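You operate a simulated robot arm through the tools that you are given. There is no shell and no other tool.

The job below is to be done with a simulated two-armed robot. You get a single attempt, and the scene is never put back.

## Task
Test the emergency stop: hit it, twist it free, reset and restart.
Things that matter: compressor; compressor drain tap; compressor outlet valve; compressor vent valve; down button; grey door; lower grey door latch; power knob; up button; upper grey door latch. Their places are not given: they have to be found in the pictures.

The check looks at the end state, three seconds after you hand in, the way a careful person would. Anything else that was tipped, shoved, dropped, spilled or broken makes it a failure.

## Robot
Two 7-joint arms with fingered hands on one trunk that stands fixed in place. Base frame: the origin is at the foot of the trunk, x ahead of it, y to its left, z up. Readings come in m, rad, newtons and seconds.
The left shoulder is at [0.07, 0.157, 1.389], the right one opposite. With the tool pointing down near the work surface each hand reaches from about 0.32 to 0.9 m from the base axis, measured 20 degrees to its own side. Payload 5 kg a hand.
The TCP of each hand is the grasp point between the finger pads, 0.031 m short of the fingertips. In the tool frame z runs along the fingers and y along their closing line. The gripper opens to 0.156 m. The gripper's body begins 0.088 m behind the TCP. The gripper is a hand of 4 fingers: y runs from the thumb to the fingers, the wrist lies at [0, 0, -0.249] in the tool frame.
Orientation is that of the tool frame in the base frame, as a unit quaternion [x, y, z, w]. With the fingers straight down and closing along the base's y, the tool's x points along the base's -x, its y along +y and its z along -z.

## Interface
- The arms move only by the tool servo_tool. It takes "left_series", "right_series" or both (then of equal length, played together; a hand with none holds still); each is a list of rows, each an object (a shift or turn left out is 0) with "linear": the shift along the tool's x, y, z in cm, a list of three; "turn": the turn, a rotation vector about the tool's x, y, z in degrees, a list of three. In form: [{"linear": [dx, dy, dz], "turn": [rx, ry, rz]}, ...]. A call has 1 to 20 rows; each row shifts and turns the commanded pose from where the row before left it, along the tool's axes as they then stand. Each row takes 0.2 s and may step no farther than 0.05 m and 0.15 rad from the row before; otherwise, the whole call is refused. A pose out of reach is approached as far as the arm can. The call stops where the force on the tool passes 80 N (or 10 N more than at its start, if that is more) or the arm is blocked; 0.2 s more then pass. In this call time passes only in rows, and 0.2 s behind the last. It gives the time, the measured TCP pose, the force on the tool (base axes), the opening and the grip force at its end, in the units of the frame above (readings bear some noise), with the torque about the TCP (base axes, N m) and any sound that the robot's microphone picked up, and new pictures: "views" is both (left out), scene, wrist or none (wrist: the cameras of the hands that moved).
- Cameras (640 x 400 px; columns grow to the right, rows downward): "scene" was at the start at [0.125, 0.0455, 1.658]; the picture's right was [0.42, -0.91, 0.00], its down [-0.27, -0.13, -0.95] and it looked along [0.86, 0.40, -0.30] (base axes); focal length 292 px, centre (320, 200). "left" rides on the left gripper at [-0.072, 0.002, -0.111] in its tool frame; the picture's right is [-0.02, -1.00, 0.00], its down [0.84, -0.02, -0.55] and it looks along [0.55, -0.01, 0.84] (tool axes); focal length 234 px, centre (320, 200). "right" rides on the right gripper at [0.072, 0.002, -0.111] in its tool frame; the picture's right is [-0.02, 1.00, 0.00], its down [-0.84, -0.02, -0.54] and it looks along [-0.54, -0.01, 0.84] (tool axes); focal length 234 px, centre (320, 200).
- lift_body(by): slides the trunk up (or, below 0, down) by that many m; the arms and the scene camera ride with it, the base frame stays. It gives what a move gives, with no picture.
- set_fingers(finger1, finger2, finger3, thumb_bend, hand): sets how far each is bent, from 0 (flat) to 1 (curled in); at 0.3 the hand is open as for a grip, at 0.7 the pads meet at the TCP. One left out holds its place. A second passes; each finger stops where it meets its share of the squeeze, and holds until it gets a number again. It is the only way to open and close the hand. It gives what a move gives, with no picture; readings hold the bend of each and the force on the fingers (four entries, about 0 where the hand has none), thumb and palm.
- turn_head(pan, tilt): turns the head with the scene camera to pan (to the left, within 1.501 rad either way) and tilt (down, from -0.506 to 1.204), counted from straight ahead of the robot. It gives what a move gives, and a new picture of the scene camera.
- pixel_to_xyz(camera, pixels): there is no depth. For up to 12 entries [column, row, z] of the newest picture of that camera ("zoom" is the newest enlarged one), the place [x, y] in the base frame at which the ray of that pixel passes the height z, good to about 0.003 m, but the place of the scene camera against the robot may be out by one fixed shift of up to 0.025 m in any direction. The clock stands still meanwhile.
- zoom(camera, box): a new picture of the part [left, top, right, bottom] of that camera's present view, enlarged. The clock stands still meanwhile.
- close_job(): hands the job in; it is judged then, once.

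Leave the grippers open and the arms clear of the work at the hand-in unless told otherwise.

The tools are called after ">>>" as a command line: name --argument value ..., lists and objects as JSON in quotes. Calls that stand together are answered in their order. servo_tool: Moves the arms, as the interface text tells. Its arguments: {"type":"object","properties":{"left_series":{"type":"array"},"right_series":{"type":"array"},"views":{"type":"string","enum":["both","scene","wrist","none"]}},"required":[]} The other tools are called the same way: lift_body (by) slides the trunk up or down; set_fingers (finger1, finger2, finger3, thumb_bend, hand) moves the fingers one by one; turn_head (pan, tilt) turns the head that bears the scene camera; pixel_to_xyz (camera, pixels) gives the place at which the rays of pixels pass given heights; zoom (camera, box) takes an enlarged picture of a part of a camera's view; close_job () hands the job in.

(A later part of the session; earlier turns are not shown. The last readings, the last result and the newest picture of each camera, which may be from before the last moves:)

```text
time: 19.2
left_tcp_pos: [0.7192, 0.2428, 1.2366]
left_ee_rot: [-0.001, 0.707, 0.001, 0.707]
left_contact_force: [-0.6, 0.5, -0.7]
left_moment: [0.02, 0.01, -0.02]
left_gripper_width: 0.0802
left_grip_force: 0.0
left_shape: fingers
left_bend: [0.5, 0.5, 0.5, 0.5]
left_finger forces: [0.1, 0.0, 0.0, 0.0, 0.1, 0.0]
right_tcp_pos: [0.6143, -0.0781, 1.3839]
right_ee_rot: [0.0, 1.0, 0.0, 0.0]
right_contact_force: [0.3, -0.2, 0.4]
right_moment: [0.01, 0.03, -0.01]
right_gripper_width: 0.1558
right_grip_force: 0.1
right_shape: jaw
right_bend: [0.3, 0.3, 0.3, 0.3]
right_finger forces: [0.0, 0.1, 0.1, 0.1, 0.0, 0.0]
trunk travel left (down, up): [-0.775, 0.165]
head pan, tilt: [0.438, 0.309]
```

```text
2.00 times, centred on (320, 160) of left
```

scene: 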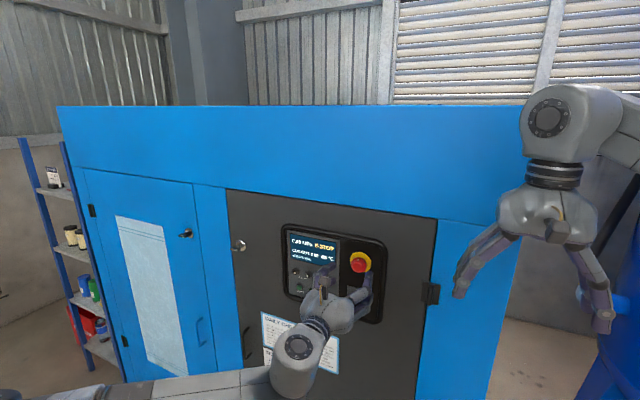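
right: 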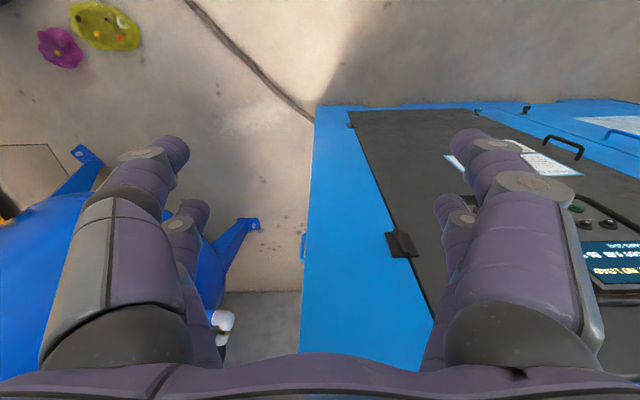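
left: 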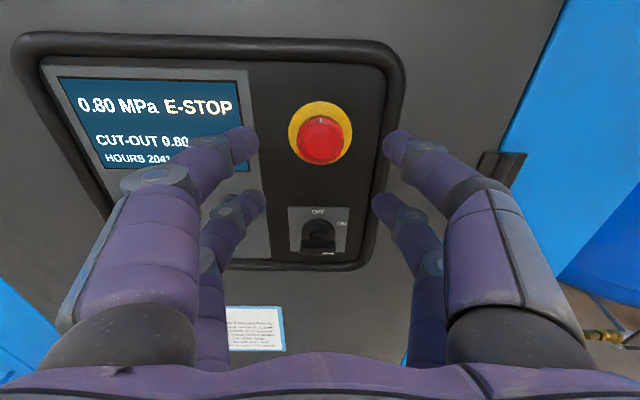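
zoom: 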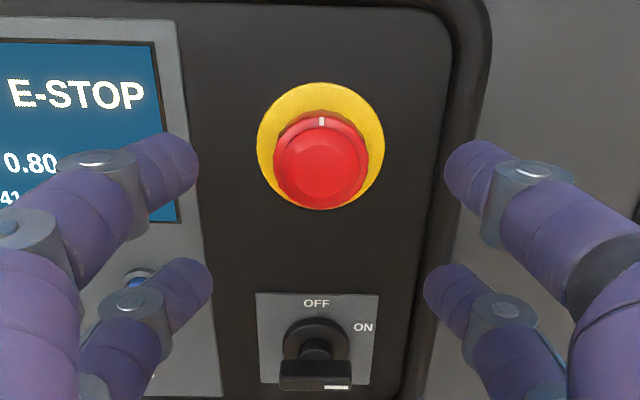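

The mushroom sits centred at (320,140) between the fingers. On the right side the frame bead is near the thumb tips, so I'll narrow the fingers to 0.55 first. Then I'll raise 0.2 cm and go forward 5.4 cm around the mushroom, watching the force.

>>> set_fingers --hand "left" --finger1 0.55 --finger2 0.55 --finger3 0.55 --thumb_bend 0.55

>>> servo_tool --left_series '[{"linear": [-0.2, 0, 1.0]}, {"linear": [0, 0, 1.0]}, {"linear": [0, 0, 1.0]}, {"linear": [0, 0, 0.8]}, {"linear": [0, 0, 0.8]}, {"linear": [0, 0, 0.4]}, {"linear": [0, 0, 0.4]}]' --views "both"

>>> zoom --camera "left" --box '[160, 60, 480, 260]'

>>> zoom --camera "scene" --box '[290, 220, 410, 320]'

```text
time: 20.2
left_tcp_pos: [0.7176, 0.2432, 1.2355]
left_ee_rot: [-0.001, 0.707, 0.0, 0.707]
left_contact_force: [0.1, 0.3, -0.6]
left_moment: [0.01, 0.0, 0.02]
left_gripper_width: 0.0615
left_grip_force: 0.1
left_shape: fingers
left_bend: [0.55, 0.55, 0.55, 0.55]
left_finger forces: [0.0, 0.0, 0.0, 0.0, 0.0, 0.0]
right_tcp_pos: [0.6135, -0.0793, 1.3838]
right_ee_rot: [0.001, 1.0, -0.001, 0.001]
right_contact_force: [0.8, -0.4, 0.9]
right_moment: [0.0, -0.01, 0.03]
right_gripper_width: 0.1559
right_grip_force: 0.1
right_shape: jaw
right_bend: [0.3, 0.3, 0.3, 0.3]
right_finger forces: [0.0, 0.0, 0.0, 0.0, 0.0, 0.0]
trunk travel left (down, up): [-0.775, 0.165]
head pan, tilt: [0.438, 0.309]
```

```text
time: 21.8
left_tcp_pos: [0.7731, 0.245, 1.2372]
left_ee_rot: [0.001, 0.707, 0.0, 0.707]
left_contact_force: [-0.4, -0.6, 0.9]
left_moment: [-0.02, -0.03, 0.01]
left_gripper_width: 0.0616
left_grip_force: 0.1
left_shape: fingers
left_bend: [0.55, 0.55, 0.55, 0.55]
left_finger forces: [0.0, 0.0, 0.0, 0.1, 0.0, 0.0]
right_tcp_pos: [0.6151, -0.0791, 1.3835]
right_ee_rot: [0.0, 1.0, 0.0, 0.0]
right_contact_force: [-0.2, 0.0, 0.2]
right_moment: [-0.01, 0.02, -0.04]
right_gripper_width: 0.1559
right_grip_force: 0.1
right_shape: jaw
right_bend: [0.3, 0.3, 0.3, 0.3]
right_finger forces: [0.0, 0.0, 0.0, 0.0, 0.0, 0.0]
trunk travel left (down, up): [-0.775, 0.165]
head pan, tilt: [0.438, 0.309]
```

scene: 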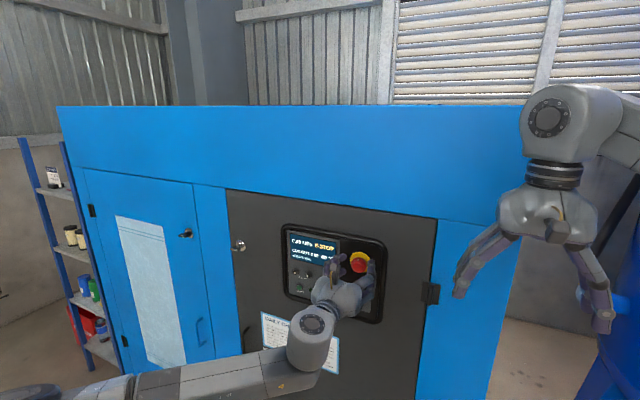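
left: 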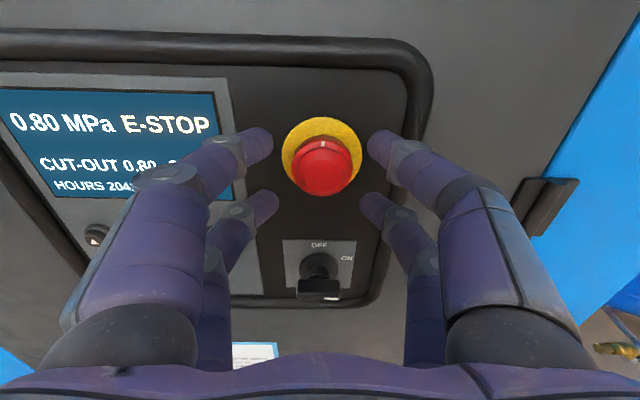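

```text
2.00 times, centred on (320, 160) of left
```

zoom: 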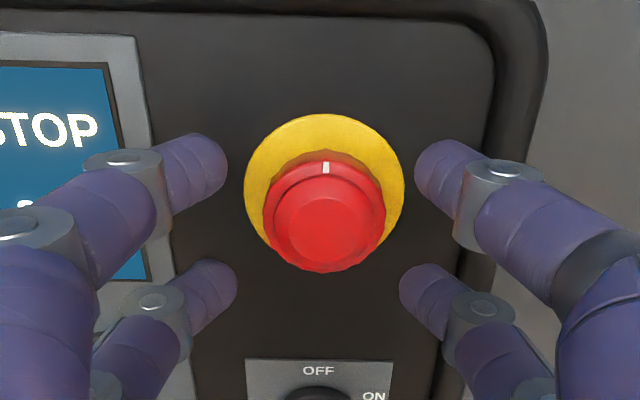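

```text
4.00 times, centred on (350, 270) of scene
```

zoom: 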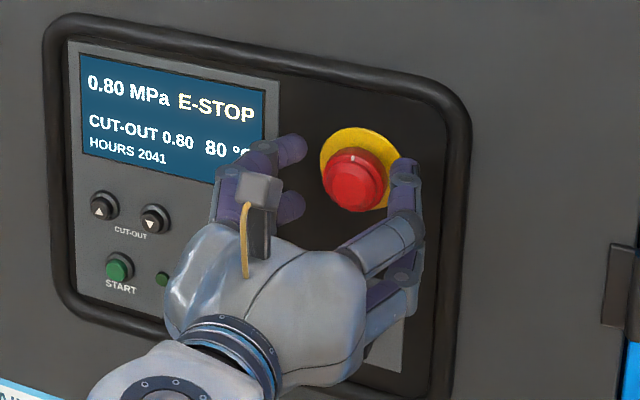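

No force so far, and the fingers bracket the mushroom around (322,170). I'll go another 0.8 cm forward in small rows so the tips pass beside the mushroom's rim, shifting 0.1 cm right, while watching the force.

>>> servo_tool --left_series '[{"linear": [0, -0.1, 0.3]}, {"linear": [0, 0, 0.3]}, {"linear": [0, 0, 0.2]}]' --views "wrist"

>>> zoom --camera "left" --box '[160, 60, 480, 260]'

>>> zoom --camera "scene" --box '[330, 230, 400, 300]'

```text
time: 22.6
left_tcp_pos: [0.7799, 0.2434, 1.2381]
left_ee_rot: [0.001, 0.706, 0.0, 0.708]
left_contact_force: [-0.2, 0.1, -0.1]
left_moment: [-0.02, 0.02, -0.03]
left_gripper_width: 0.0617
left_grip_force: 0.1
left_shape: fingers
left_bend: [0.55, 0.55, 0.55, 0.55]
left_finger forces: [0.0, 0.0, 0.1, 0.0, 0.0, 0.1]
right_tcp_pos: [0.6132, -0.0786, 1.3842]
right_ee_rot: [0.0, 1.0, -0.001, -0.001]
right_contact_force: [0.0, 0.3, 0.1]
right_moment: [0.02, 0.02, -0.02]
right_gripper_width: 0.1561
right_grip_force: 0.0
right_shape: jaw
right_bend: [0.3, 0.3, 0.3, 0.3]
right_finger forces: [0.0, 0.0, 0.1, 0.0, 0.0, 0.0]
trunk travel left (down, up): [-0.775, 0.165]
head pan, tilt: [0.438, 0.309]
```

left: 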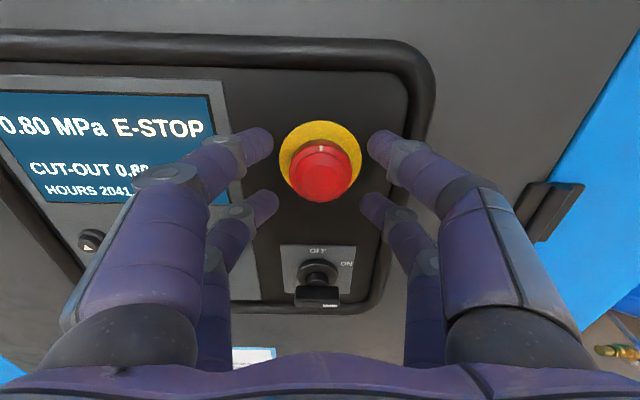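

```text
2.00 times, centred on (320, 160) of left
```

zoom: 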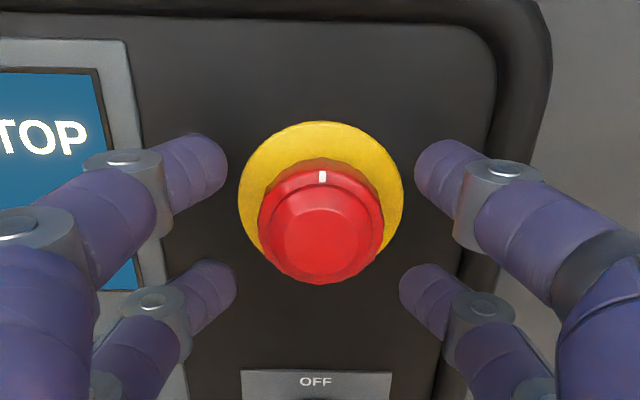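

```text
5.71 times, centred on (365, 265) of scene
```

zoom: 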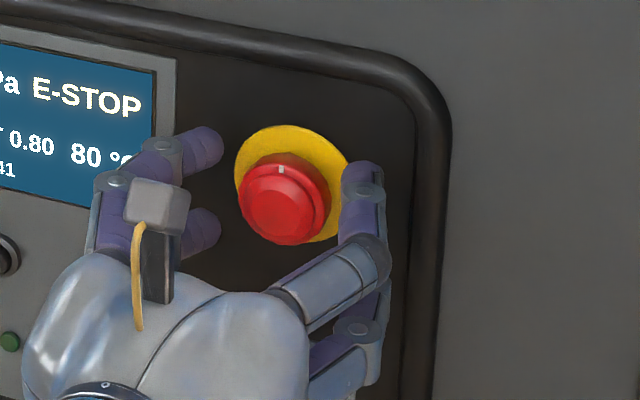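

Comparing views puts the mushroom's rim at x ≈ 0.809, radius 2.1 cm, centre z ≈ 1.236. My tips are at about x 0.81, so I'll go 0.6 cm deeper and 0.2 cm lower. Then I'll start closing the fingers gently to 0.6.

>>> servo_tool --left_series '[{"linear": [0.2, 0, 0.3]}, {"linear": [0, 0, 0.3]}]' --views "none"

>>> set_fingers --hand "left" --finger1 0.6 --finger2 0.6 --finger3 0.6 --thumb_bend 0.6

>>> zoom --camera "left" --box '[160, 60, 480, 260]'

>>> zoom --camera "scene" --box '[330, 230, 400, 300]'

```text
time: 23.2
left_tcp_pos: [0.785, 0.244, 1.2358]
left_ee_rot: [0.0, 0.707, 0.001, 0.707]
left_contact_force: [0.0, -0.2, 0.5]
left_moment: [0.01, -0.02, -0.01]
left_gripper_width: 0.0616
left_grip_force: 0.1
left_shape: fingers
left_bend: [0.55, 0.55, 0.55, 0.55]
left_finger forces: [0.1, 0.0, 0.1, 0.1, 0.0, 0.0]
right_tcp_pos: [0.613, -0.0791, 1.384]
right_ee_rot: [0.0, 1.0, 0.0, 0.0]
right_contact_force: [-0.4, 0.8, 0.0]
right_moment: [-0.01, 0.01, 0.0]
right_gripper_width: 0.1557
right_grip_force: 0.0
right_shape: jaw
right_bend: [0.3, 0.3, 0.3, 0.3]
right_finger forces: [0.1, 0.0, 0.0, 0.0, 0.0, 0.0]
trunk travel left (down, up): [-0.775, 0.165]
head pan, tilt: [0.438, 0.309]
```

```text
time: 24.2
left_tcp_pos: [0.785, 0.243, 1.2367]
left_ee_rot: [-0.001, 0.707, 0.002, 0.708]
left_contact_force: [-0.1, 0.1, -0.5]
left_moment: [-0.01, -0.02, -0.02]
left_gripper_width: 0.042
left_grip_force: 0.1
left_shape: fingers
left_bend: [0.6, 0.6, 0.6, 0.6]
left_finger forces: [0.0, 0.0, 0.0, 0.1, 0.0, 0.0]
right_tcp_pos: [0.6134, -0.0782, 1.3847]
right_ee_rot: [-0.001, 1.0, 0.001, 0.0]
right_contact_force: [-0.1, 0.2, -0.3]
right_moment: [-0.03, 0.0, 0.02]
right_gripper_width: 0.1559
right_grip_force: 0.0
right_shape: jaw
right_bend: [0.3, 0.3, 0.3, 0.3]
right_finger forces: [0.1, 0.1, 0.0, 0.0, 0.0, 0.0]
trunk travel left (down, up): [-0.775, 0.165]
head pan, tilt: [0.438, 0.309]
```

```text
2.00 times, centred on (320, 160) of left
```

zoom: 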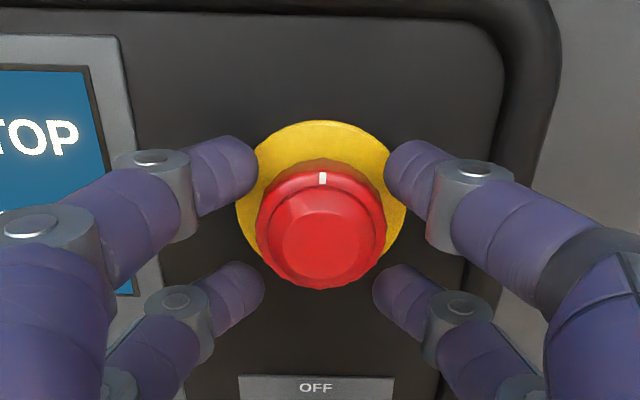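

```text
5.71 times, centred on (365, 265) of scene
```

zoom: 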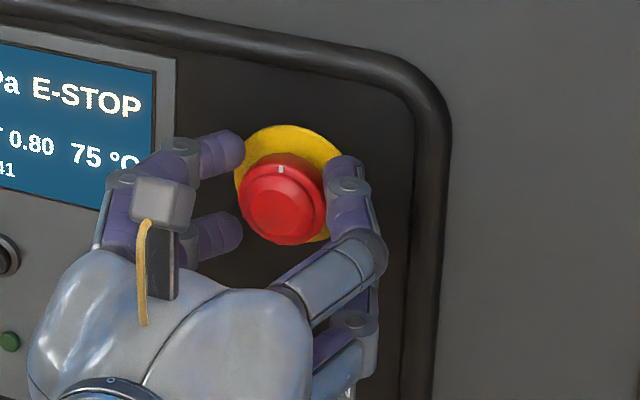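

No contact yet: the tips bracket the rim evenly and the gap is 4.2 cm. I'll close further to 0.68 to grip; each finger will stop where it meets the rim.

>>> set_fingers --hand "left" --finger1 0.68 --finger2 0.68 --finger3 0.68 --thumb_bend 0.68

>>> zoom --camera "left" --box '[160, 60, 480, 260]'

>>> zoom --camera "scene" --box '[330, 230, 400, 300]'

```text
time: 25.2
left_tcp_pos: [0.7859, 0.2432, 1.2364]
left_ee_rot: [-0.001, 0.707, 0.002, 0.708]
left_contact_force: [1.6, -1.6, 0.5]
left_moment: [0.0, 0.0, -0.01]
left_gripper_width: 0.0264
left_grip_force: 7.1
left_shape: fingers
left_bend: [0.64, 0.65, 0.65, 0.66]
left_finger forces: [3.9, 2.3, 2.0, 0.1, 5.0, 0.1]
right_tcp_pos: [0.615, -0.0785, 1.3847]
right_ee_rot: [0.001, 1.0, 0.0, 0.0]
right_contact_force: [-0.3, 0.4, 0.4]
right_moment: [-0.02, 0.01, -0.01]
right_gripper_width: 0.1559
right_grip_force: 0.1
right_shape: jaw
right_bend: [0.3, 0.3, 0.3, 0.3]
right_finger forces: [0.0, 0.0, 0.1, 0.0, 0.0, 0.0]
trunk travel left (down, up): [-0.775, 0.165]
head pan, tilt: [0.438, 0.309]
```

```text
2.00 times, centred on (320, 160) of left
```

zoom: 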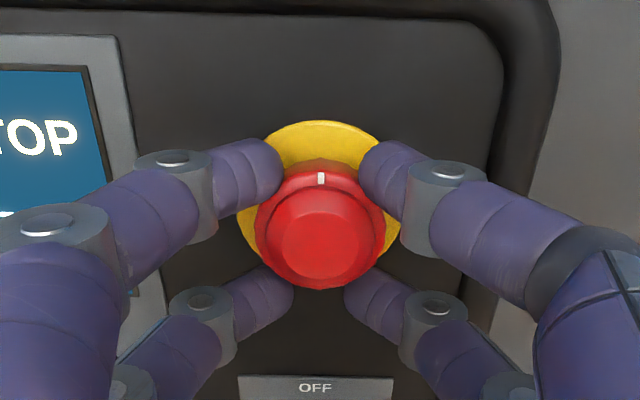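

```text
5.71 times, centred on (365, 265) of scene
```

zoom: 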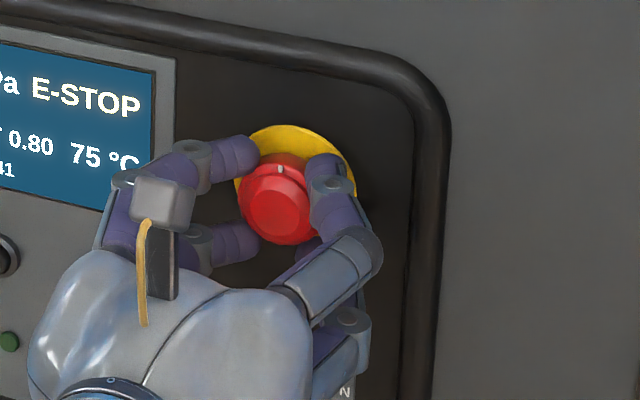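

All four fingers touch the rim (3.9, 2.3, 2.0 and 5.0 N). I'll firm up the grip by asking for 0.74, then read the forces.

>>> set_fingers --hand "left" --finger1 0.74 --finger2 0.74 --finger3 0.74 --thumb_bend 0.74

```text
time: 26.2
left_tcp_pos: [0.7856, 0.2422, 1.236]
left_ee_rot: [0.0, 0.707, 0.001, 0.707]
left_contact_force: [3.7, -3.8, -0.7]
left_moment: [-0.01, -0.05, -0.04]
left_gripper_width: 0.0242
left_grip_force: 19.7
left_shape: fingers
left_bend: [0.64, 0.66, 0.71, 0.68]
left_finger forces: [9.7, 7.6, 7.7, 0.0, 14.4, 0.0]
right_tcp_pos: [0.6148, -0.0799, 1.3837]
right_ee_rot: [0.001, 1.0, 0.0, 0.0]
right_contact_force: [0.3, 0.5, 0.0]
right_moment: [-0.05, -0.03, 0.0]
right_gripper_width: 0.156
right_grip_force: 0.1
right_shape: jaw
right_bend: [0.3, 0.3, 0.3, 0.3]
right_finger forces: [0.1, 0.1, 0.1, 0.1, 0.0, 0.0]
trunk travel left (down, up): [-0.775, 0.165]
head pan, tilt: [0.438, 0.309]
```

The grip is firm, about 8–14 N on each finger. Now I'll twist clockwise as seen from the front (positive about tool z), 8° a row for 5 rows.

>>> servo_tool --left_series '[{"turn": [0, 0, 8]}, {"turn": [0, 0, 8]}, {"turn": [0, 0, 8]}, {"turn": [0, 0, 8]}, {"turn": [0, 0, 8]}]' --views "both"

>>> zoom --camera "left" --box '[160, 60, 480, 260]'

>>> zoom --camera "scene" --box '[280, 220, 400, 310]'

```text
time: 27.6
left_tcp_pos: [0.7763, 0.2424, 1.1974]
left_ee_rot: [0.249, 0.682, 0.235, 0.646]
left_contact_force: [-4.4, -1.0, -5.0]
left_moment: [0.03, -0.01, -0.06]
left_gripper_width: 0.0001
left_grip_force: 0.1
left_shape: fingers
left_bend: [0.71, 0.71, 0.73, 0.72]
left_finger forces: [0.0, 0.1, 0.1, 0.0, 0.1, 0.0]
right_tcp_pos: [0.6122, -0.0797, 1.3845]
right_ee_rot: [0.0, 1.0, 0.0, 0.0]
right_contact_force: [-0.3, -0.6, 0.2]
right_moment: [-0.01, -0.05, -0.04]
right_gripper_width: 0.1558
right_grip_force: 0.1
right_shape: jaw
right_bend: [0.3, 0.3, 0.3, 0.3]
right_finger forces: [0.0, 0.1, 0.0, 0.0, 0.0, 0.0]
trunk travel left (down, up): [-0.775, 0.165]
head pan, tilt: [0.438, 0.309]
stopped in row 5 (left hand): the arm was blocked; the commanded pose is now the measured one
```

scene: 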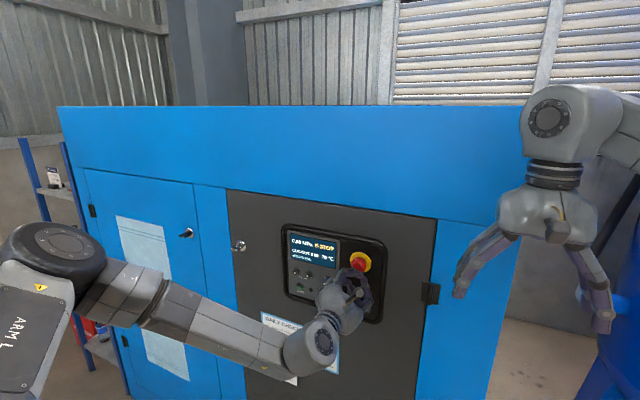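
left: 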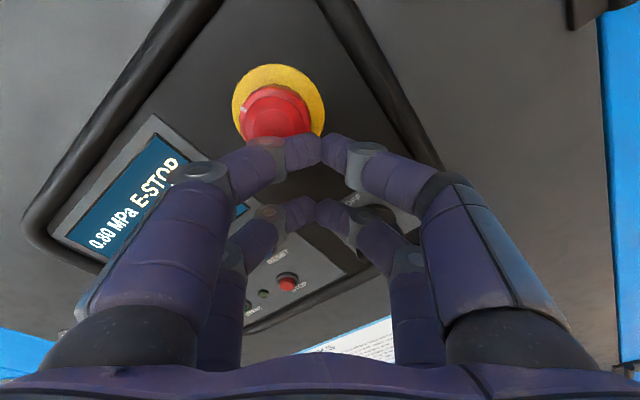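

```text
2.00 times, centred on (320, 160) of left
```

zoom: 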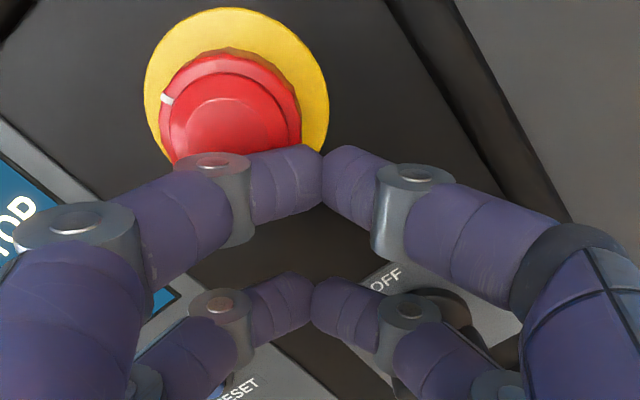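

```text
4.44 times, centred on (340, 265) of scene
```

zoom: 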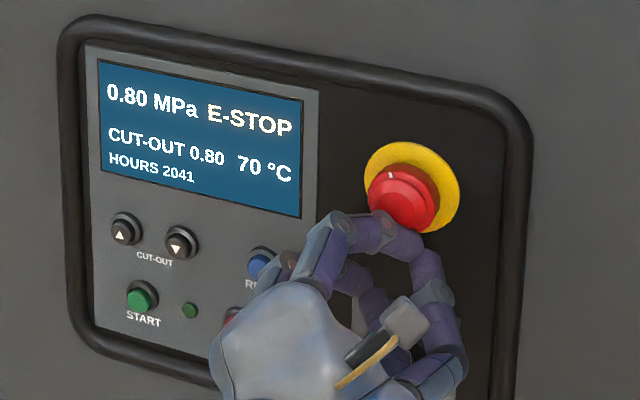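

The hand slipped down and off: the arm was blocked and the TCP dropped to z 1.197, so that roll direction is hard for this elbow posture. The screen still shows E-STOP and the white mark has not turned. I'll back straight off 8 cm and check the knob and button.

>>> servo_tool --left_series '[{"linear": [0, 0, -1]}, {"linear": [0, 0, -1.5]}, {"linear": [0, 0, -1.5]}, {"linear": [0, 0, -2]}, {"linear": [0, 0, -2]}]' --views "both"

>>> zoom --camera "scene" --box '[280, 220, 400, 320]'

>>> zoom --camera "left" --box '[160, 60, 480, 260]'

```text
time: 28.8
left_tcp_pos: [0.7269, 0.2486, 1.171]
left_ee_rot: [0.246, 0.68, 0.232, 0.651]
left_contact_force: [1.4, -0.2, -0.3]
left_moment: [-0.04, 0.02, -0.02]
left_gripper_width: 0.0006
left_grip_force: 0.1
left_shape: fingers
left_bend: [0.7, 0.71, 0.73, 0.72]
left_finger forces: [0.1, 0.1, 0.1, 0.0, 0.1, 0.1]
left hand out of reach, approached as far as the arm can: row 2, 3, 4, 5
right_tcp_pos: [0.6132, -0.078, 1.3839]
right_ee_rot: [0.001, 1.0, 0.001, 0.0]
right_contact_force: [-0.8, 0.1, -0.4]
right_moment: [-0.01, -0.04, 0.03]
right_gripper_width: 0.1562
right_grip_force: 0.1
right_shape: jaw
right_bend: [0.3, 0.3, 0.3, 0.3]
right_finger forces: [0.1, 0.0, 0.1, 0.1, 0.0, 0.1]
trunk travel left (down, up): [-0.775, 0.165]
head pan, tilt: [0.438, 0.309]
```

scene: 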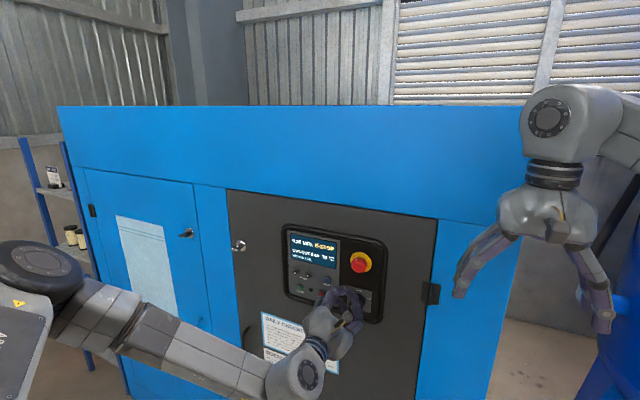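
left: 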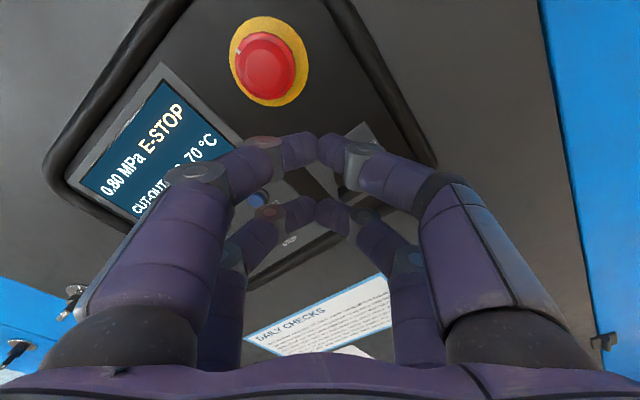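

```text
4.00 times, centred on (340, 270) of scene
```

zoom: 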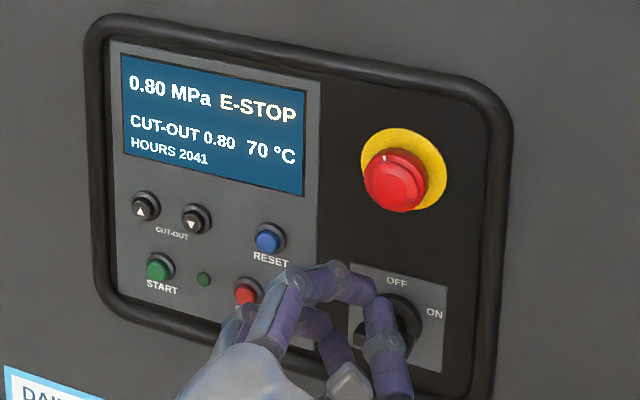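

```text
2.00 times, centred on (320, 160) of left
```

zoom: 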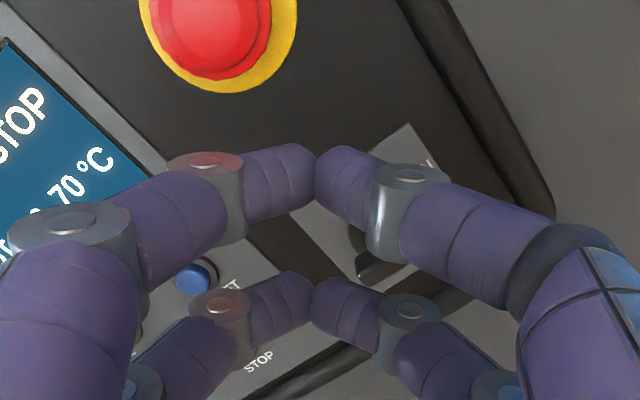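

>>> zoom --camera "scene" --box '[340, 240, 390, 320]'

```text
5.00 times, centred on (365, 280) of scene
```

zoom: 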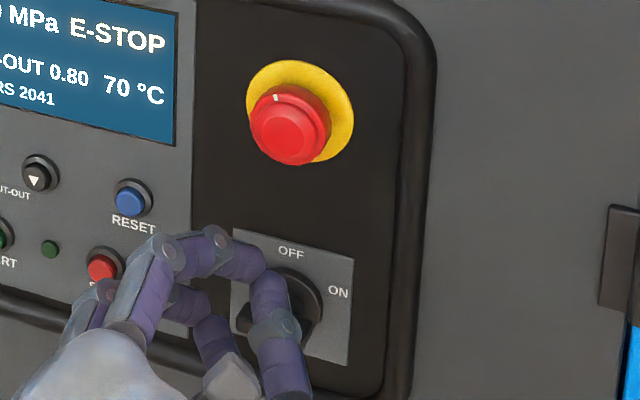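

The power knob appears untouched, and the white mark is slightly left of top, so the mushroom was dragged a little counter-clockwise as the fingers slid off. Its latch still holds (E-STOP). I'll roll the hand back to level while backing 5 cm, then look at the posture.

>>> servo_tool --left_series '[{"linear": [0, 0, -1], "turn": [0, 0, -8]}, {"linear": [0, 0, -1], "turn": [0, 0, -8]}, {"linear": [0, 0, -1], "turn": [0, 0, -8]}, {"linear": [0, 0, -1], "turn": [0, 0, -8]}, {"linear": [0, 0, -1], "turn": [0, 0, -8]}]' --views "both"

>>> zoom --camera "scene" --box '[280, 220, 400, 320]'

```text
time: 30.0
left_tcp_pos: [0.6788, 0.2485, 1.1742]
left_ee_rot: [-0.001, 0.725, -0.001, 0.689]
left_contact_force: [0.6, -0.4, 0.4]
left_moment: [-0.03, -0.01, -0.01]
left_gripper_width: 0.0005
left_grip_force: 0.1
left_shape: fingers
left_bend: [0.7, 0.71, 0.73, 0.72]
left_finger forces: [0.0, 0.1, 0.1, 0.0, 0.1, 0.1]
right_tcp_pos: [0.613, -0.0781, 1.384]
right_ee_rot: [0.0, 1.0, 0.0, -0.001]
right_contact_force: [-0.3, 0.3, 0.9]
right_moment: [0.01, 0.0, 0.0]
right_gripper_width: 0.1556
right_grip_force: 0.1
right_shape: jaw
right_bend: [0.3, 0.3, 0.3, 0.3]
right_finger forces: [0.0, 0.0, 0.0, 0.0, 0.0, 0.0]
trunk travel left (down, up): [-0.775, 0.165]
head pan, tilt: [0.438, 0.309]
```

scene: 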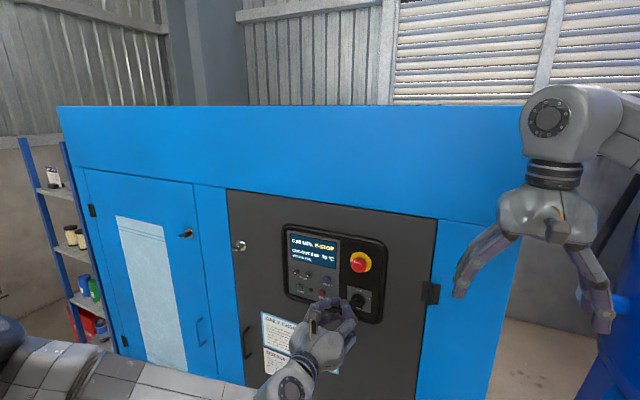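
left: 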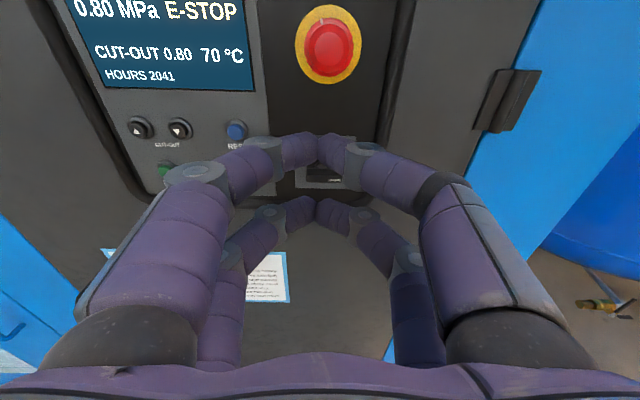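

```text
4.00 times, centred on (340, 270) of scene
```

zoom: 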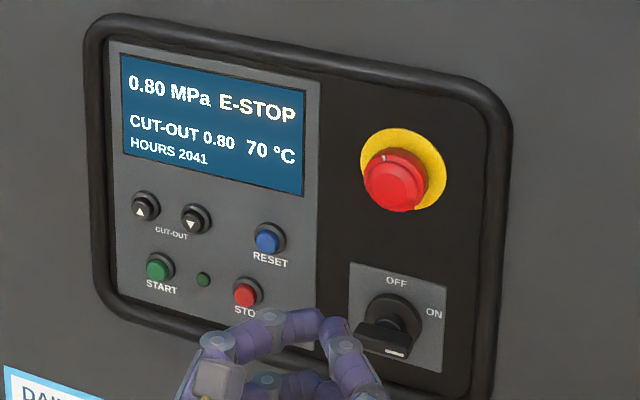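

The knob is still at its original position, and the mark is just left of top. I'll correct the 3° pitch, raise the hand to the mushroom's height while staying back (x ≈ 0.69), and pre-roll counter-clockwise by 48° in free air. That way the release twist ends near level, where the arm is comfortable.

>>> set_fingers --hand "left" --finger1 0.52 --finger2 0.52 --finger3 0.52 --thumb_bend 0.52

>>> servo_tool --left_series '[{"turn": [0, -2.9, 0]}, {"linear": [-1.55, -0.13, 0.3]}, {"linear": [-1.55, -0.13, 0.3]}, {"linear": [-1.55, -0.13, 0.3]}, {"linear": [-1.55, -0.13, 0.3]}, {"turn": [0, 0, -8]}, {"turn": [0, 0, -8]}, {"turn": [0, 0, -8]}, {"turn": [0, 0, -8]}, {"turn": [0, 0, -8]}, {"turn": [0, 0, -8]}]' --views "both"

```text
time: 31.0
left_tcp_pos: [0.6795, 0.2493, 1.1721]
left_ee_rot: [0.0, 0.725, 0.0, 0.689]
left_contact_force: [-0.6, -0.3, -0.1]
left_moment: [-0.02, -0.02, -0.01]
left_gripper_width: 0.0723
left_grip_force: 0.2
left_shape: fingers
left_bend: [0.52, 0.52, 0.52, 0.52]
left_finger forces: [0.0, 0.0, 0.0, 0.1, 0.0, 0.1]
right_tcp_pos: [0.6136, -0.0783, 1.3846]
right_ee_rot: [0.0, 1.0, 0.0, 0.0]
right_contact_force: [0.3, 0.5, 0.5]
right_moment: [0.02, -0.02, 0.03]
right_gripper_width: 0.1558
right_grip_force: 0.0
right_shape: jaw
right_bend: [0.3, 0.3, 0.3, 0.3]
right_finger forces: [0.0, 0.0, 0.1, 0.0, 0.0, 0.1]
trunk travel left (down, up): [-0.775, 0.165]
head pan, tilt: [0.438, 0.309]
```

```text
time: 33.4
left_tcp_pos: [0.6906, 0.2425, 1.2344]
left_ee_rot: [-0.289, 0.647, -0.288, 0.645]
left_contact_force: [0.1, 0.3, 0.4]
left_moment: [0.0, 0.01, -0.02]
left_gripper_width: 0.072
left_grip_force: 0.1
left_shape: fingers
left_bend: [0.52, 0.52, 0.52, 0.52]
left_finger forces: [0.1, 0.0, 0.0, 0.0, 0.1, 0.1]
right_tcp_pos: [0.6137, -0.0782, 1.3836]
right_ee_rot: [0.0, 1.0, 0.0, 0.0]
right_contact_force: [-0.6, -1.0, 0.7]
right_moment: [0.02, 0.0, 0.01]
right_gripper_width: 0.1562
right_grip_force: 0.2
right_shape: jaw
right_bend: [0.3, 0.3, 0.3, 0.3]
right_finger forces: [0.0, 0.0, 0.0, 0.0, 0.0, 0.0]
trunk travel left (down, up): [-0.775, 0.165]
head pan, tilt: [0.438, 0.309]
```

scene: 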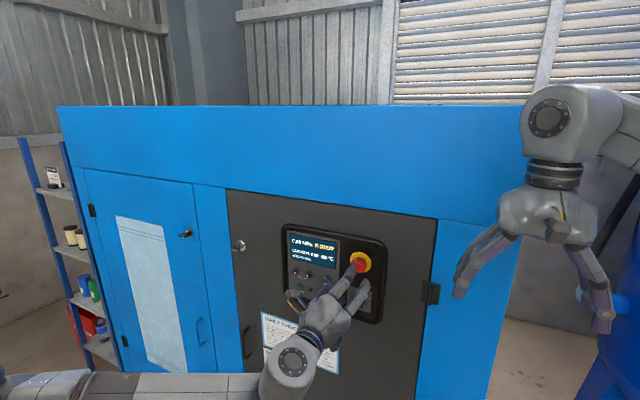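
left: 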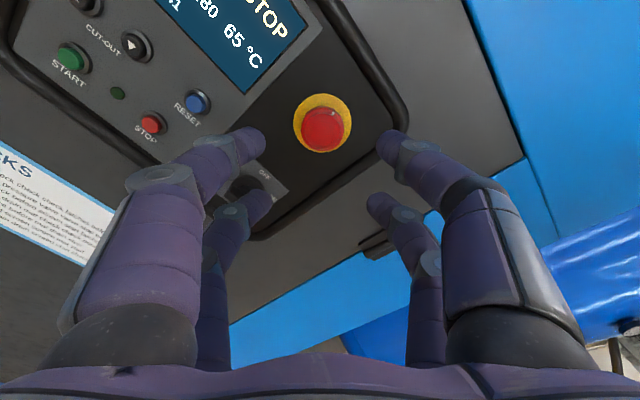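

The pre-roll worked with no trouble. I'll try another 24° counter-clockwise to have more twist in hand, and check it stays reachable.

>>> servo_tool --left_series '[{"turn": [0, 0, -8]}, {"turn": [0, 0, -8]}, {"turn": [0, 0, -8]}]' --views "both"

>>> zoom --camera "left" --box '[160, 60, 480, 260]'

>>> zoom --camera "scene" --box '[280, 220, 400, 320]'

```text
time: 34.2
left_tcp_pos: [0.691, 0.243, 1.2353]
left_ee_rot: [-0.416, 0.573, -0.415, 0.571]
left_contact_force: [0.9, 0.1, -0.4]
left_moment: [0.02, -0.01, 0.0]
left_gripper_width: 0.0724
left_grip_force: 0.1
left_shape: fingers
left_bend: [0.52, 0.52, 0.52, 0.52]
left_finger forces: [0.0, 0.1, 0.1, 0.1, 0.1, 0.0]
right_tcp_pos: [0.6127, -0.0792, 1.3831]
right_ee_rot: [-0.001, 1.0, -0.001, 0.0]
right_contact_force: [0.0, -0.4, -0.1]
right_moment: [0.02, 0.05, 0.01]
right_gripper_width: 0.1557
right_grip_force: 0.1
right_shape: jaw
right_bend: [0.3, 0.3, 0.3, 0.3]
right_finger forces: [0.0, 0.1, 0.0, 0.1, 0.0, 0.1]
trunk travel left (down, up): [-0.775, 0.165]
head pan, tilt: [0.438, 0.309]
```

scene: 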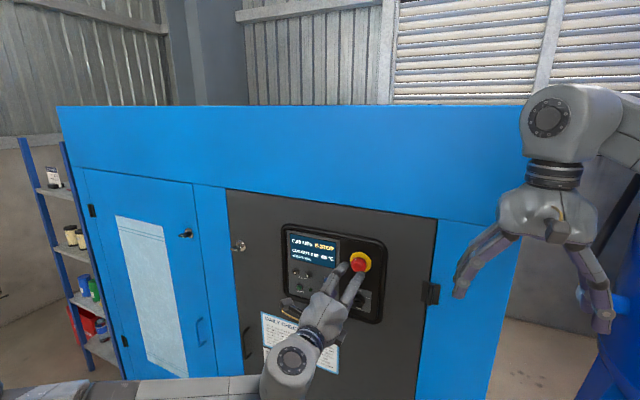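
left: 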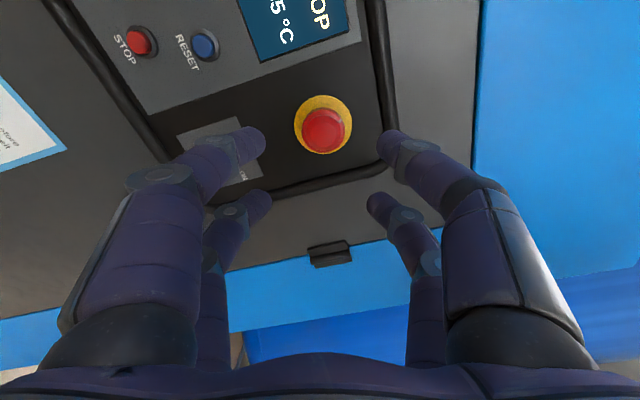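

```text
2.00 times, centred on (320, 160) of left
```

zoom: 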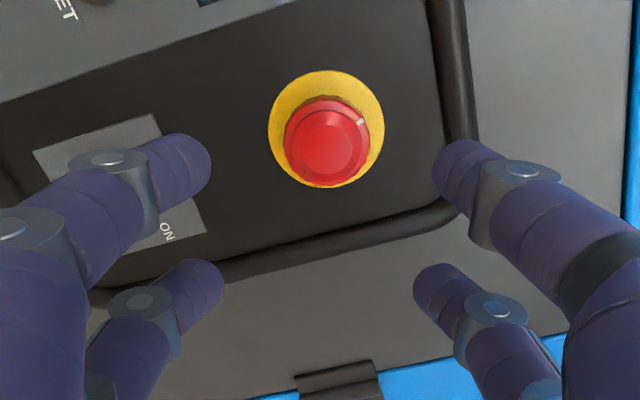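

```text
4.00 times, centred on (340, 270) of scene
```

zoom: 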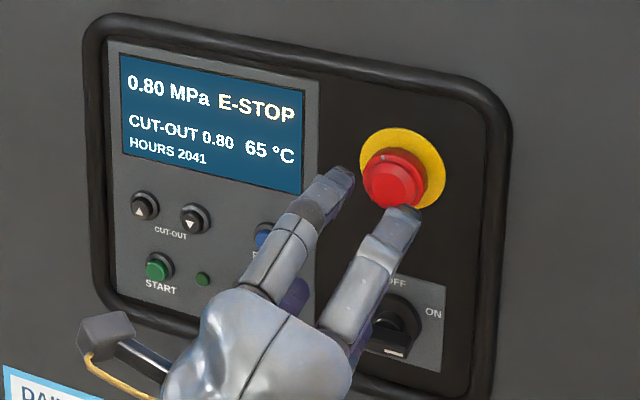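

The hand is at −72° roll and steady. The mushroom is at (323,130) in the wrist view, about 2–3 mm up and left of the hand axis. I'll narrow the fingers to 0.55, correct that offset, and advance 9.4 cm around the mushroom.

>>> set_fingers --hand "left" --finger1 0.55 --finger2 0.55 --finger3 0.55 --thumb_bend 0.55

>>> servo_tool --left_series '[{"linear": [-0.25, -0.2, 1.0]}, {"linear": [0, 0, 1.5]}, {"linear": [0, 0, 1.5]}, {"linear": [0, 0, 1.5]}, {"linear": [0, 0, 1.2]}, {"linear": [0, 0, 0.8]}, {"linear": [0, 0, 0.7]}, {"linear": [0, 0, 0.7]}]' --views "both"

>>> zoom --camera "left" --box '[160, 60, 480, 260]'

>>> zoom --camera "scene" --box '[330, 230, 400, 300]'

```text
time: 35.2
left_tcp_pos: [0.6913, 0.2418, 1.2352]
left_ee_rot: [-0.416, 0.573, -0.415, 0.572]
left_contact_force: [0.1, 0.3, -0.4]
left_moment: [0.01, -0.02, -0.03]
left_gripper_width: 0.0618
left_grip_force: 0.1
left_shape: fingers
left_bend: [0.55, 0.55, 0.55, 0.55]
left_finger forces: [0.0, 0.0, 0.0, 0.0, 0.0, 0.1]
right_tcp_pos: [0.6145, -0.0784, 1.3841]
right_ee_rot: [0.0, 1.0, 0.0, 0.0]
right_contact_force: [0.4, -0.3, -0.3]
right_moment: [-0.01, 0.02, 0.02]
right_gripper_width: 0.1559
right_grip_force: 0.0
right_shape: jaw
right_bend: [0.3, 0.3, 0.3, 0.3]
right_finger forces: [0.0, 0.0, 0.0, 0.0, 0.1, 0.1]
trunk travel left (down, up): [-0.775, 0.165]
head pan, tilt: [0.438, 0.309]
```

```text
time: 37.0
left_tcp_pos: [0.7807, 0.2445, 1.2359]
left_ee_rot: [-0.417, 0.573, -0.414, 0.571]
left_contact_force: [-0.1, 0.2, 0.1]
left_moment: [0.01, -0.02, 0.01]
left_gripper_width: 0.0615
left_grip_force: 0.0
left_shape: fingers
left_bend: [0.55, 0.55, 0.55, 0.55]
left_finger forces: [0.1, 0.0, 0.0, 0.1, 0.0, 0.1]
right_tcp_pos: [0.6143, -0.0792, 1.3841]
right_ee_rot: [0.0, 1.0, 0.001, 0.0]
right_contact_force: [0.2, -0.1, -0.7]
right_moment: [-0.01, 0.02, 0.02]
right_gripper_width: 0.1557
right_grip_force: 0.1
right_shape: jaw
right_bend: [0.3, 0.3, 0.3, 0.3]
right_finger forces: [0.0, 0.1, 0.0, 0.0, 0.0, 0.0]
trunk travel left (down, up): [-0.775, 0.165]
head pan, tilt: [0.438, 0.309]
```

scene: 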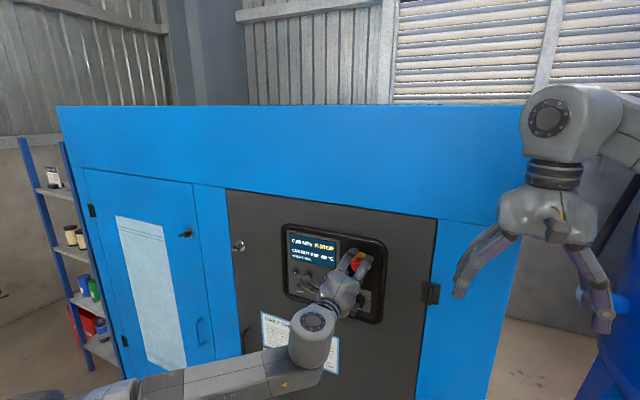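
left: 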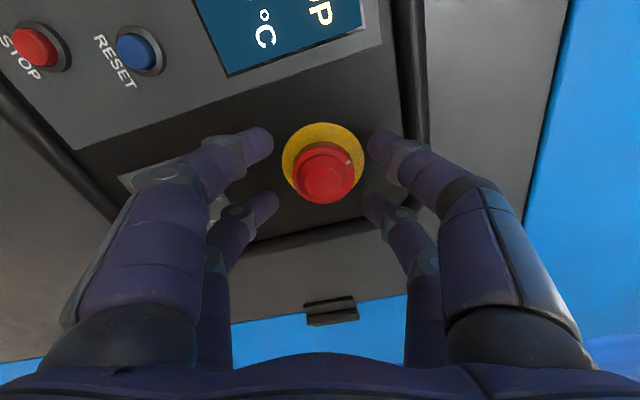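

```text
2.00 times, centred on (320, 160) of left
```

zoom: 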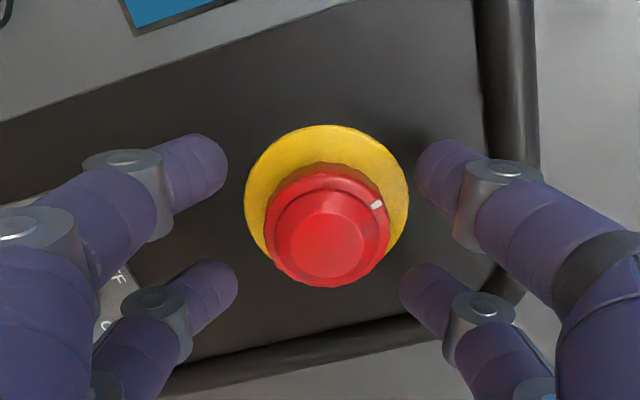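

```text
5.71 times, centred on (365, 265) of scene
```

zoom: 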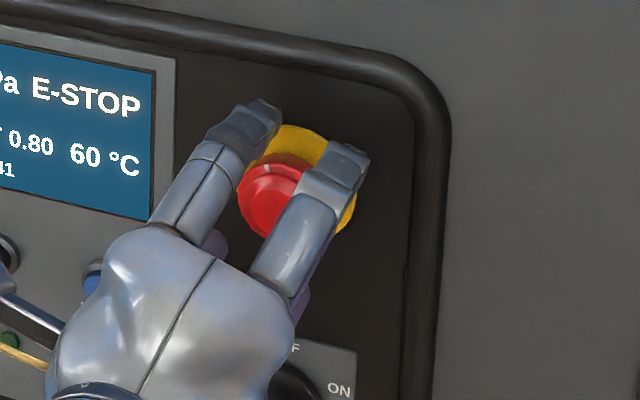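

No contact force. The mushroom is at zoomed (328,230), about 2.5 mm to the tool's −y side. I'll shift that way, go 0.6 cm deeper, then close onto the rim.

>>> servo_tool --left_series '[{"linear": [0, -0.25, 0.3]}, {"linear": [0, 0, 0.3]}]' --views "none"

>>> set_fingers --hand "left" --finger1 0.68 --finger2 0.68 --finger3 0.68 --thumb_bend 0.68

>>> zoom --camera "left" --box '[160, 60, 480, 260]'

```text
time: 37.6
left_tcp_pos: [0.7847, 0.2429, 1.2389]
left_ee_rot: [-0.416, 0.573, -0.415, 0.571]
left_contact_force: [0.5, -0.3, -0.6]
left_moment: [0.0, 0.01, 0.0]
left_gripper_width: 0.0617
left_grip_force: 0.1
left_shape: fingers
left_bend: [0.55, 0.55, 0.55, 0.55]
left_finger forces: [0.1, 0.0, 0.0, 0.0, 0.0, 0.0]
right_tcp_pos: [0.6136, -0.0784, 1.3837]
right_ee_rot: [0.001, 1.0, 0.0, 0.0]
right_contact_force: [-0.3, 0.1, -0.2]
right_moment: [-0.01, -0.01, 0.02]
right_gripper_width: 0.156
right_grip_force: 0.1
right_shape: jaw
right_bend: [0.3, 0.3, 0.3, 0.3]
right_finger forces: [0.0, 0.1, 0.0, 0.0, 0.0, 0.1]
trunk travel left (down, up): [-0.775, 0.165]
head pan, tilt: [0.438, 0.309]
```

```text
time: 38.6
left_tcp_pos: [0.7856, 0.2445, 1.2374]
left_ee_rot: [-0.416, 0.573, -0.415, 0.571]
left_contact_force: [1.3, -0.6, 0.2]
left_moment: [0.01, -0.01, -0.03]
left_gripper_width: 0.0213
left_grip_force: 6.3
left_shape: fingers
left_bend: [0.65, 0.64, 0.64, 0.67]
left_finger forces: [2.3, 4.0, 3.7, 0.1, 3.0, 0.2]
right_tcp_pos: [0.6141, -0.0787, 1.3837]
right_ee_rot: [0.0, 1.0, 0.0, -0.001]
right_contact_force: [0.1, -0.9, 0.2]
right_moment: [0.02, -0.01, -0.01]
right_gripper_width: 0.1557
right_grip_force: 0.0
right_shape: jaw
right_bend: [0.3, 0.3, 0.3, 0.3]
right_finger forces: [0.1, 0.0, 0.1, 0.0, 0.0, 0.0]
trunk travel left (down, up): [-0.775, 0.165]
head pan, tilt: [0.438, 0.309]
```

```text
2.00 times, centred on (320, 160) of left
```

zoom: 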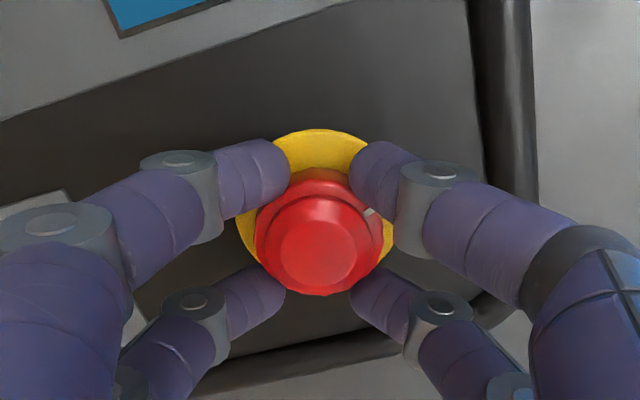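

All four tips are on the rim with even forces (2.3, 4.0, 3.7, 3.0 N). I'll tighten modestly to 0.71, then twist clockwise 24° first and check.

>>> set_fingers --hand "left" --finger1 0.71 --finger2 0.71 --finger3 0.71 --thumb_bend 0.71

>>> servo_tool --left_series '[{"turn": [0, 0, 6]}, {"turn": [0, 0, 6]}, {"turn": [0, 0, 6]}, {"turn": [0, 0, 6]}]' --views "wrist"

>>> zoom --camera "left" --box '[160, 60, 480, 260]'

>>> zoom --camera "scene" --box '[280, 220, 400, 310]'

```text
time: 39.6
left_tcp_pos: [0.786, 0.2449, 1.2387]
left_ee_rot: [-0.416, 0.572, -0.415, 0.572]
left_contact_force: [2.8, -0.8, 2.4]
left_moment: [0.02, -0.06, 0.06]
left_gripper_width: 0.0174
left_grip_force: 14.0
left_shape: fingers
left_bend: [0.66, 0.64, 0.64, 0.68]
left_finger forces: [5.5, 7.9, 7.6, 0.0, 6.4, 0.1]
right_tcp_pos: [0.6146, -0.0795, 1.385]
right_ee_rot: [0.0, 1.0, 0.0, 0.0]
right_contact_force: [0.2, -0.2, 0.2]
right_moment: [-0.01, -0.01, 0.0]
right_gripper_width: 0.1561
right_grip_force: 0.1
right_shape: jaw
right_bend: [0.3, 0.3, 0.3, 0.3]
right_finger forces: [0.0, 0.0, 0.0, 0.1, 0.0, 0.0]
trunk travel left (down, up): [-0.775, 0.165]
head pan, tilt: [0.438, 0.309]
```

```text
time: 40.6
left_tcp_pos: [0.7851, 0.2443, 1.2399]
left_ee_rot: [-0.287, 0.647, -0.287, 0.645]
left_contact_force: [-1.3, 0.9, 1.9]
left_moment: [0.01, -0.06, 0.04]
left_gripper_width: 0.0169
left_grip_force: 14.6
left_shape: fingers
left_bend: [0.66, 0.64, 0.64, 0.69]
left_finger forces: [6.0, 8.6, 7.3, 0.0, 7.0, 0.0]
right_tcp_pos: [0.6133, -0.0788, 1.3838]
right_ee_rot: [0.0, 1.0, 0.0, 0.0]
right_contact_force: [0.1, 0.2, -0.2]
right_moment: [-0.03, 0.01, -0.02]
right_gripper_width: 0.1559
right_grip_force: 0.0
right_shape: jaw
right_bend: [0.3, 0.3, 0.3, 0.3]
right_finger forces: [0.1, 0.0, 0.0, 0.0, 0.0, 0.0]
trunk travel left (down, up): [-0.775, 0.165]
head pan, tilt: [0.438, 0.309]
```

left: 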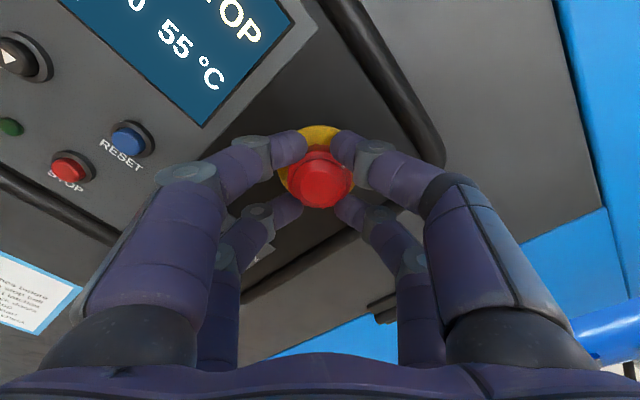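

```text
2.00 times, centred on (320, 160) of left
```

zoom: 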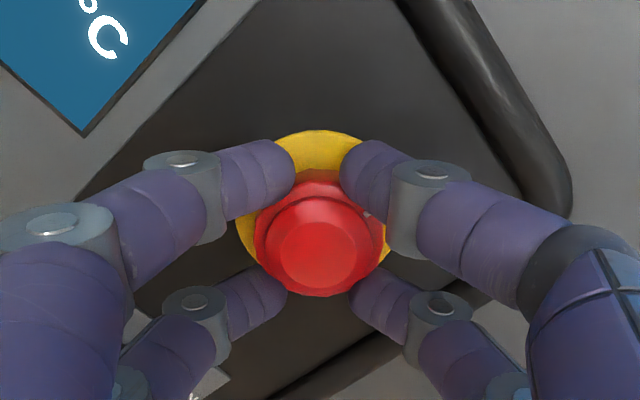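

```text
4.44 times, centred on (340, 265) of scene
```

zoom: 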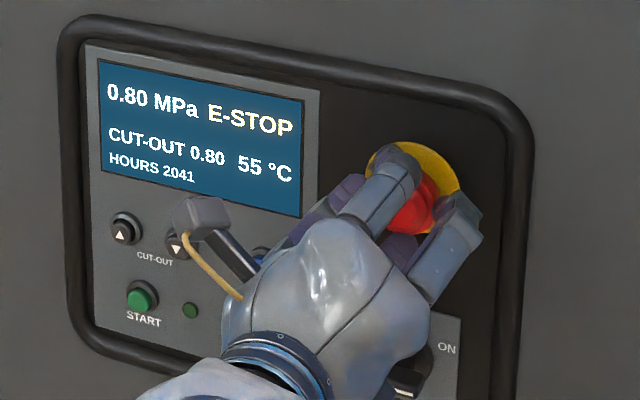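

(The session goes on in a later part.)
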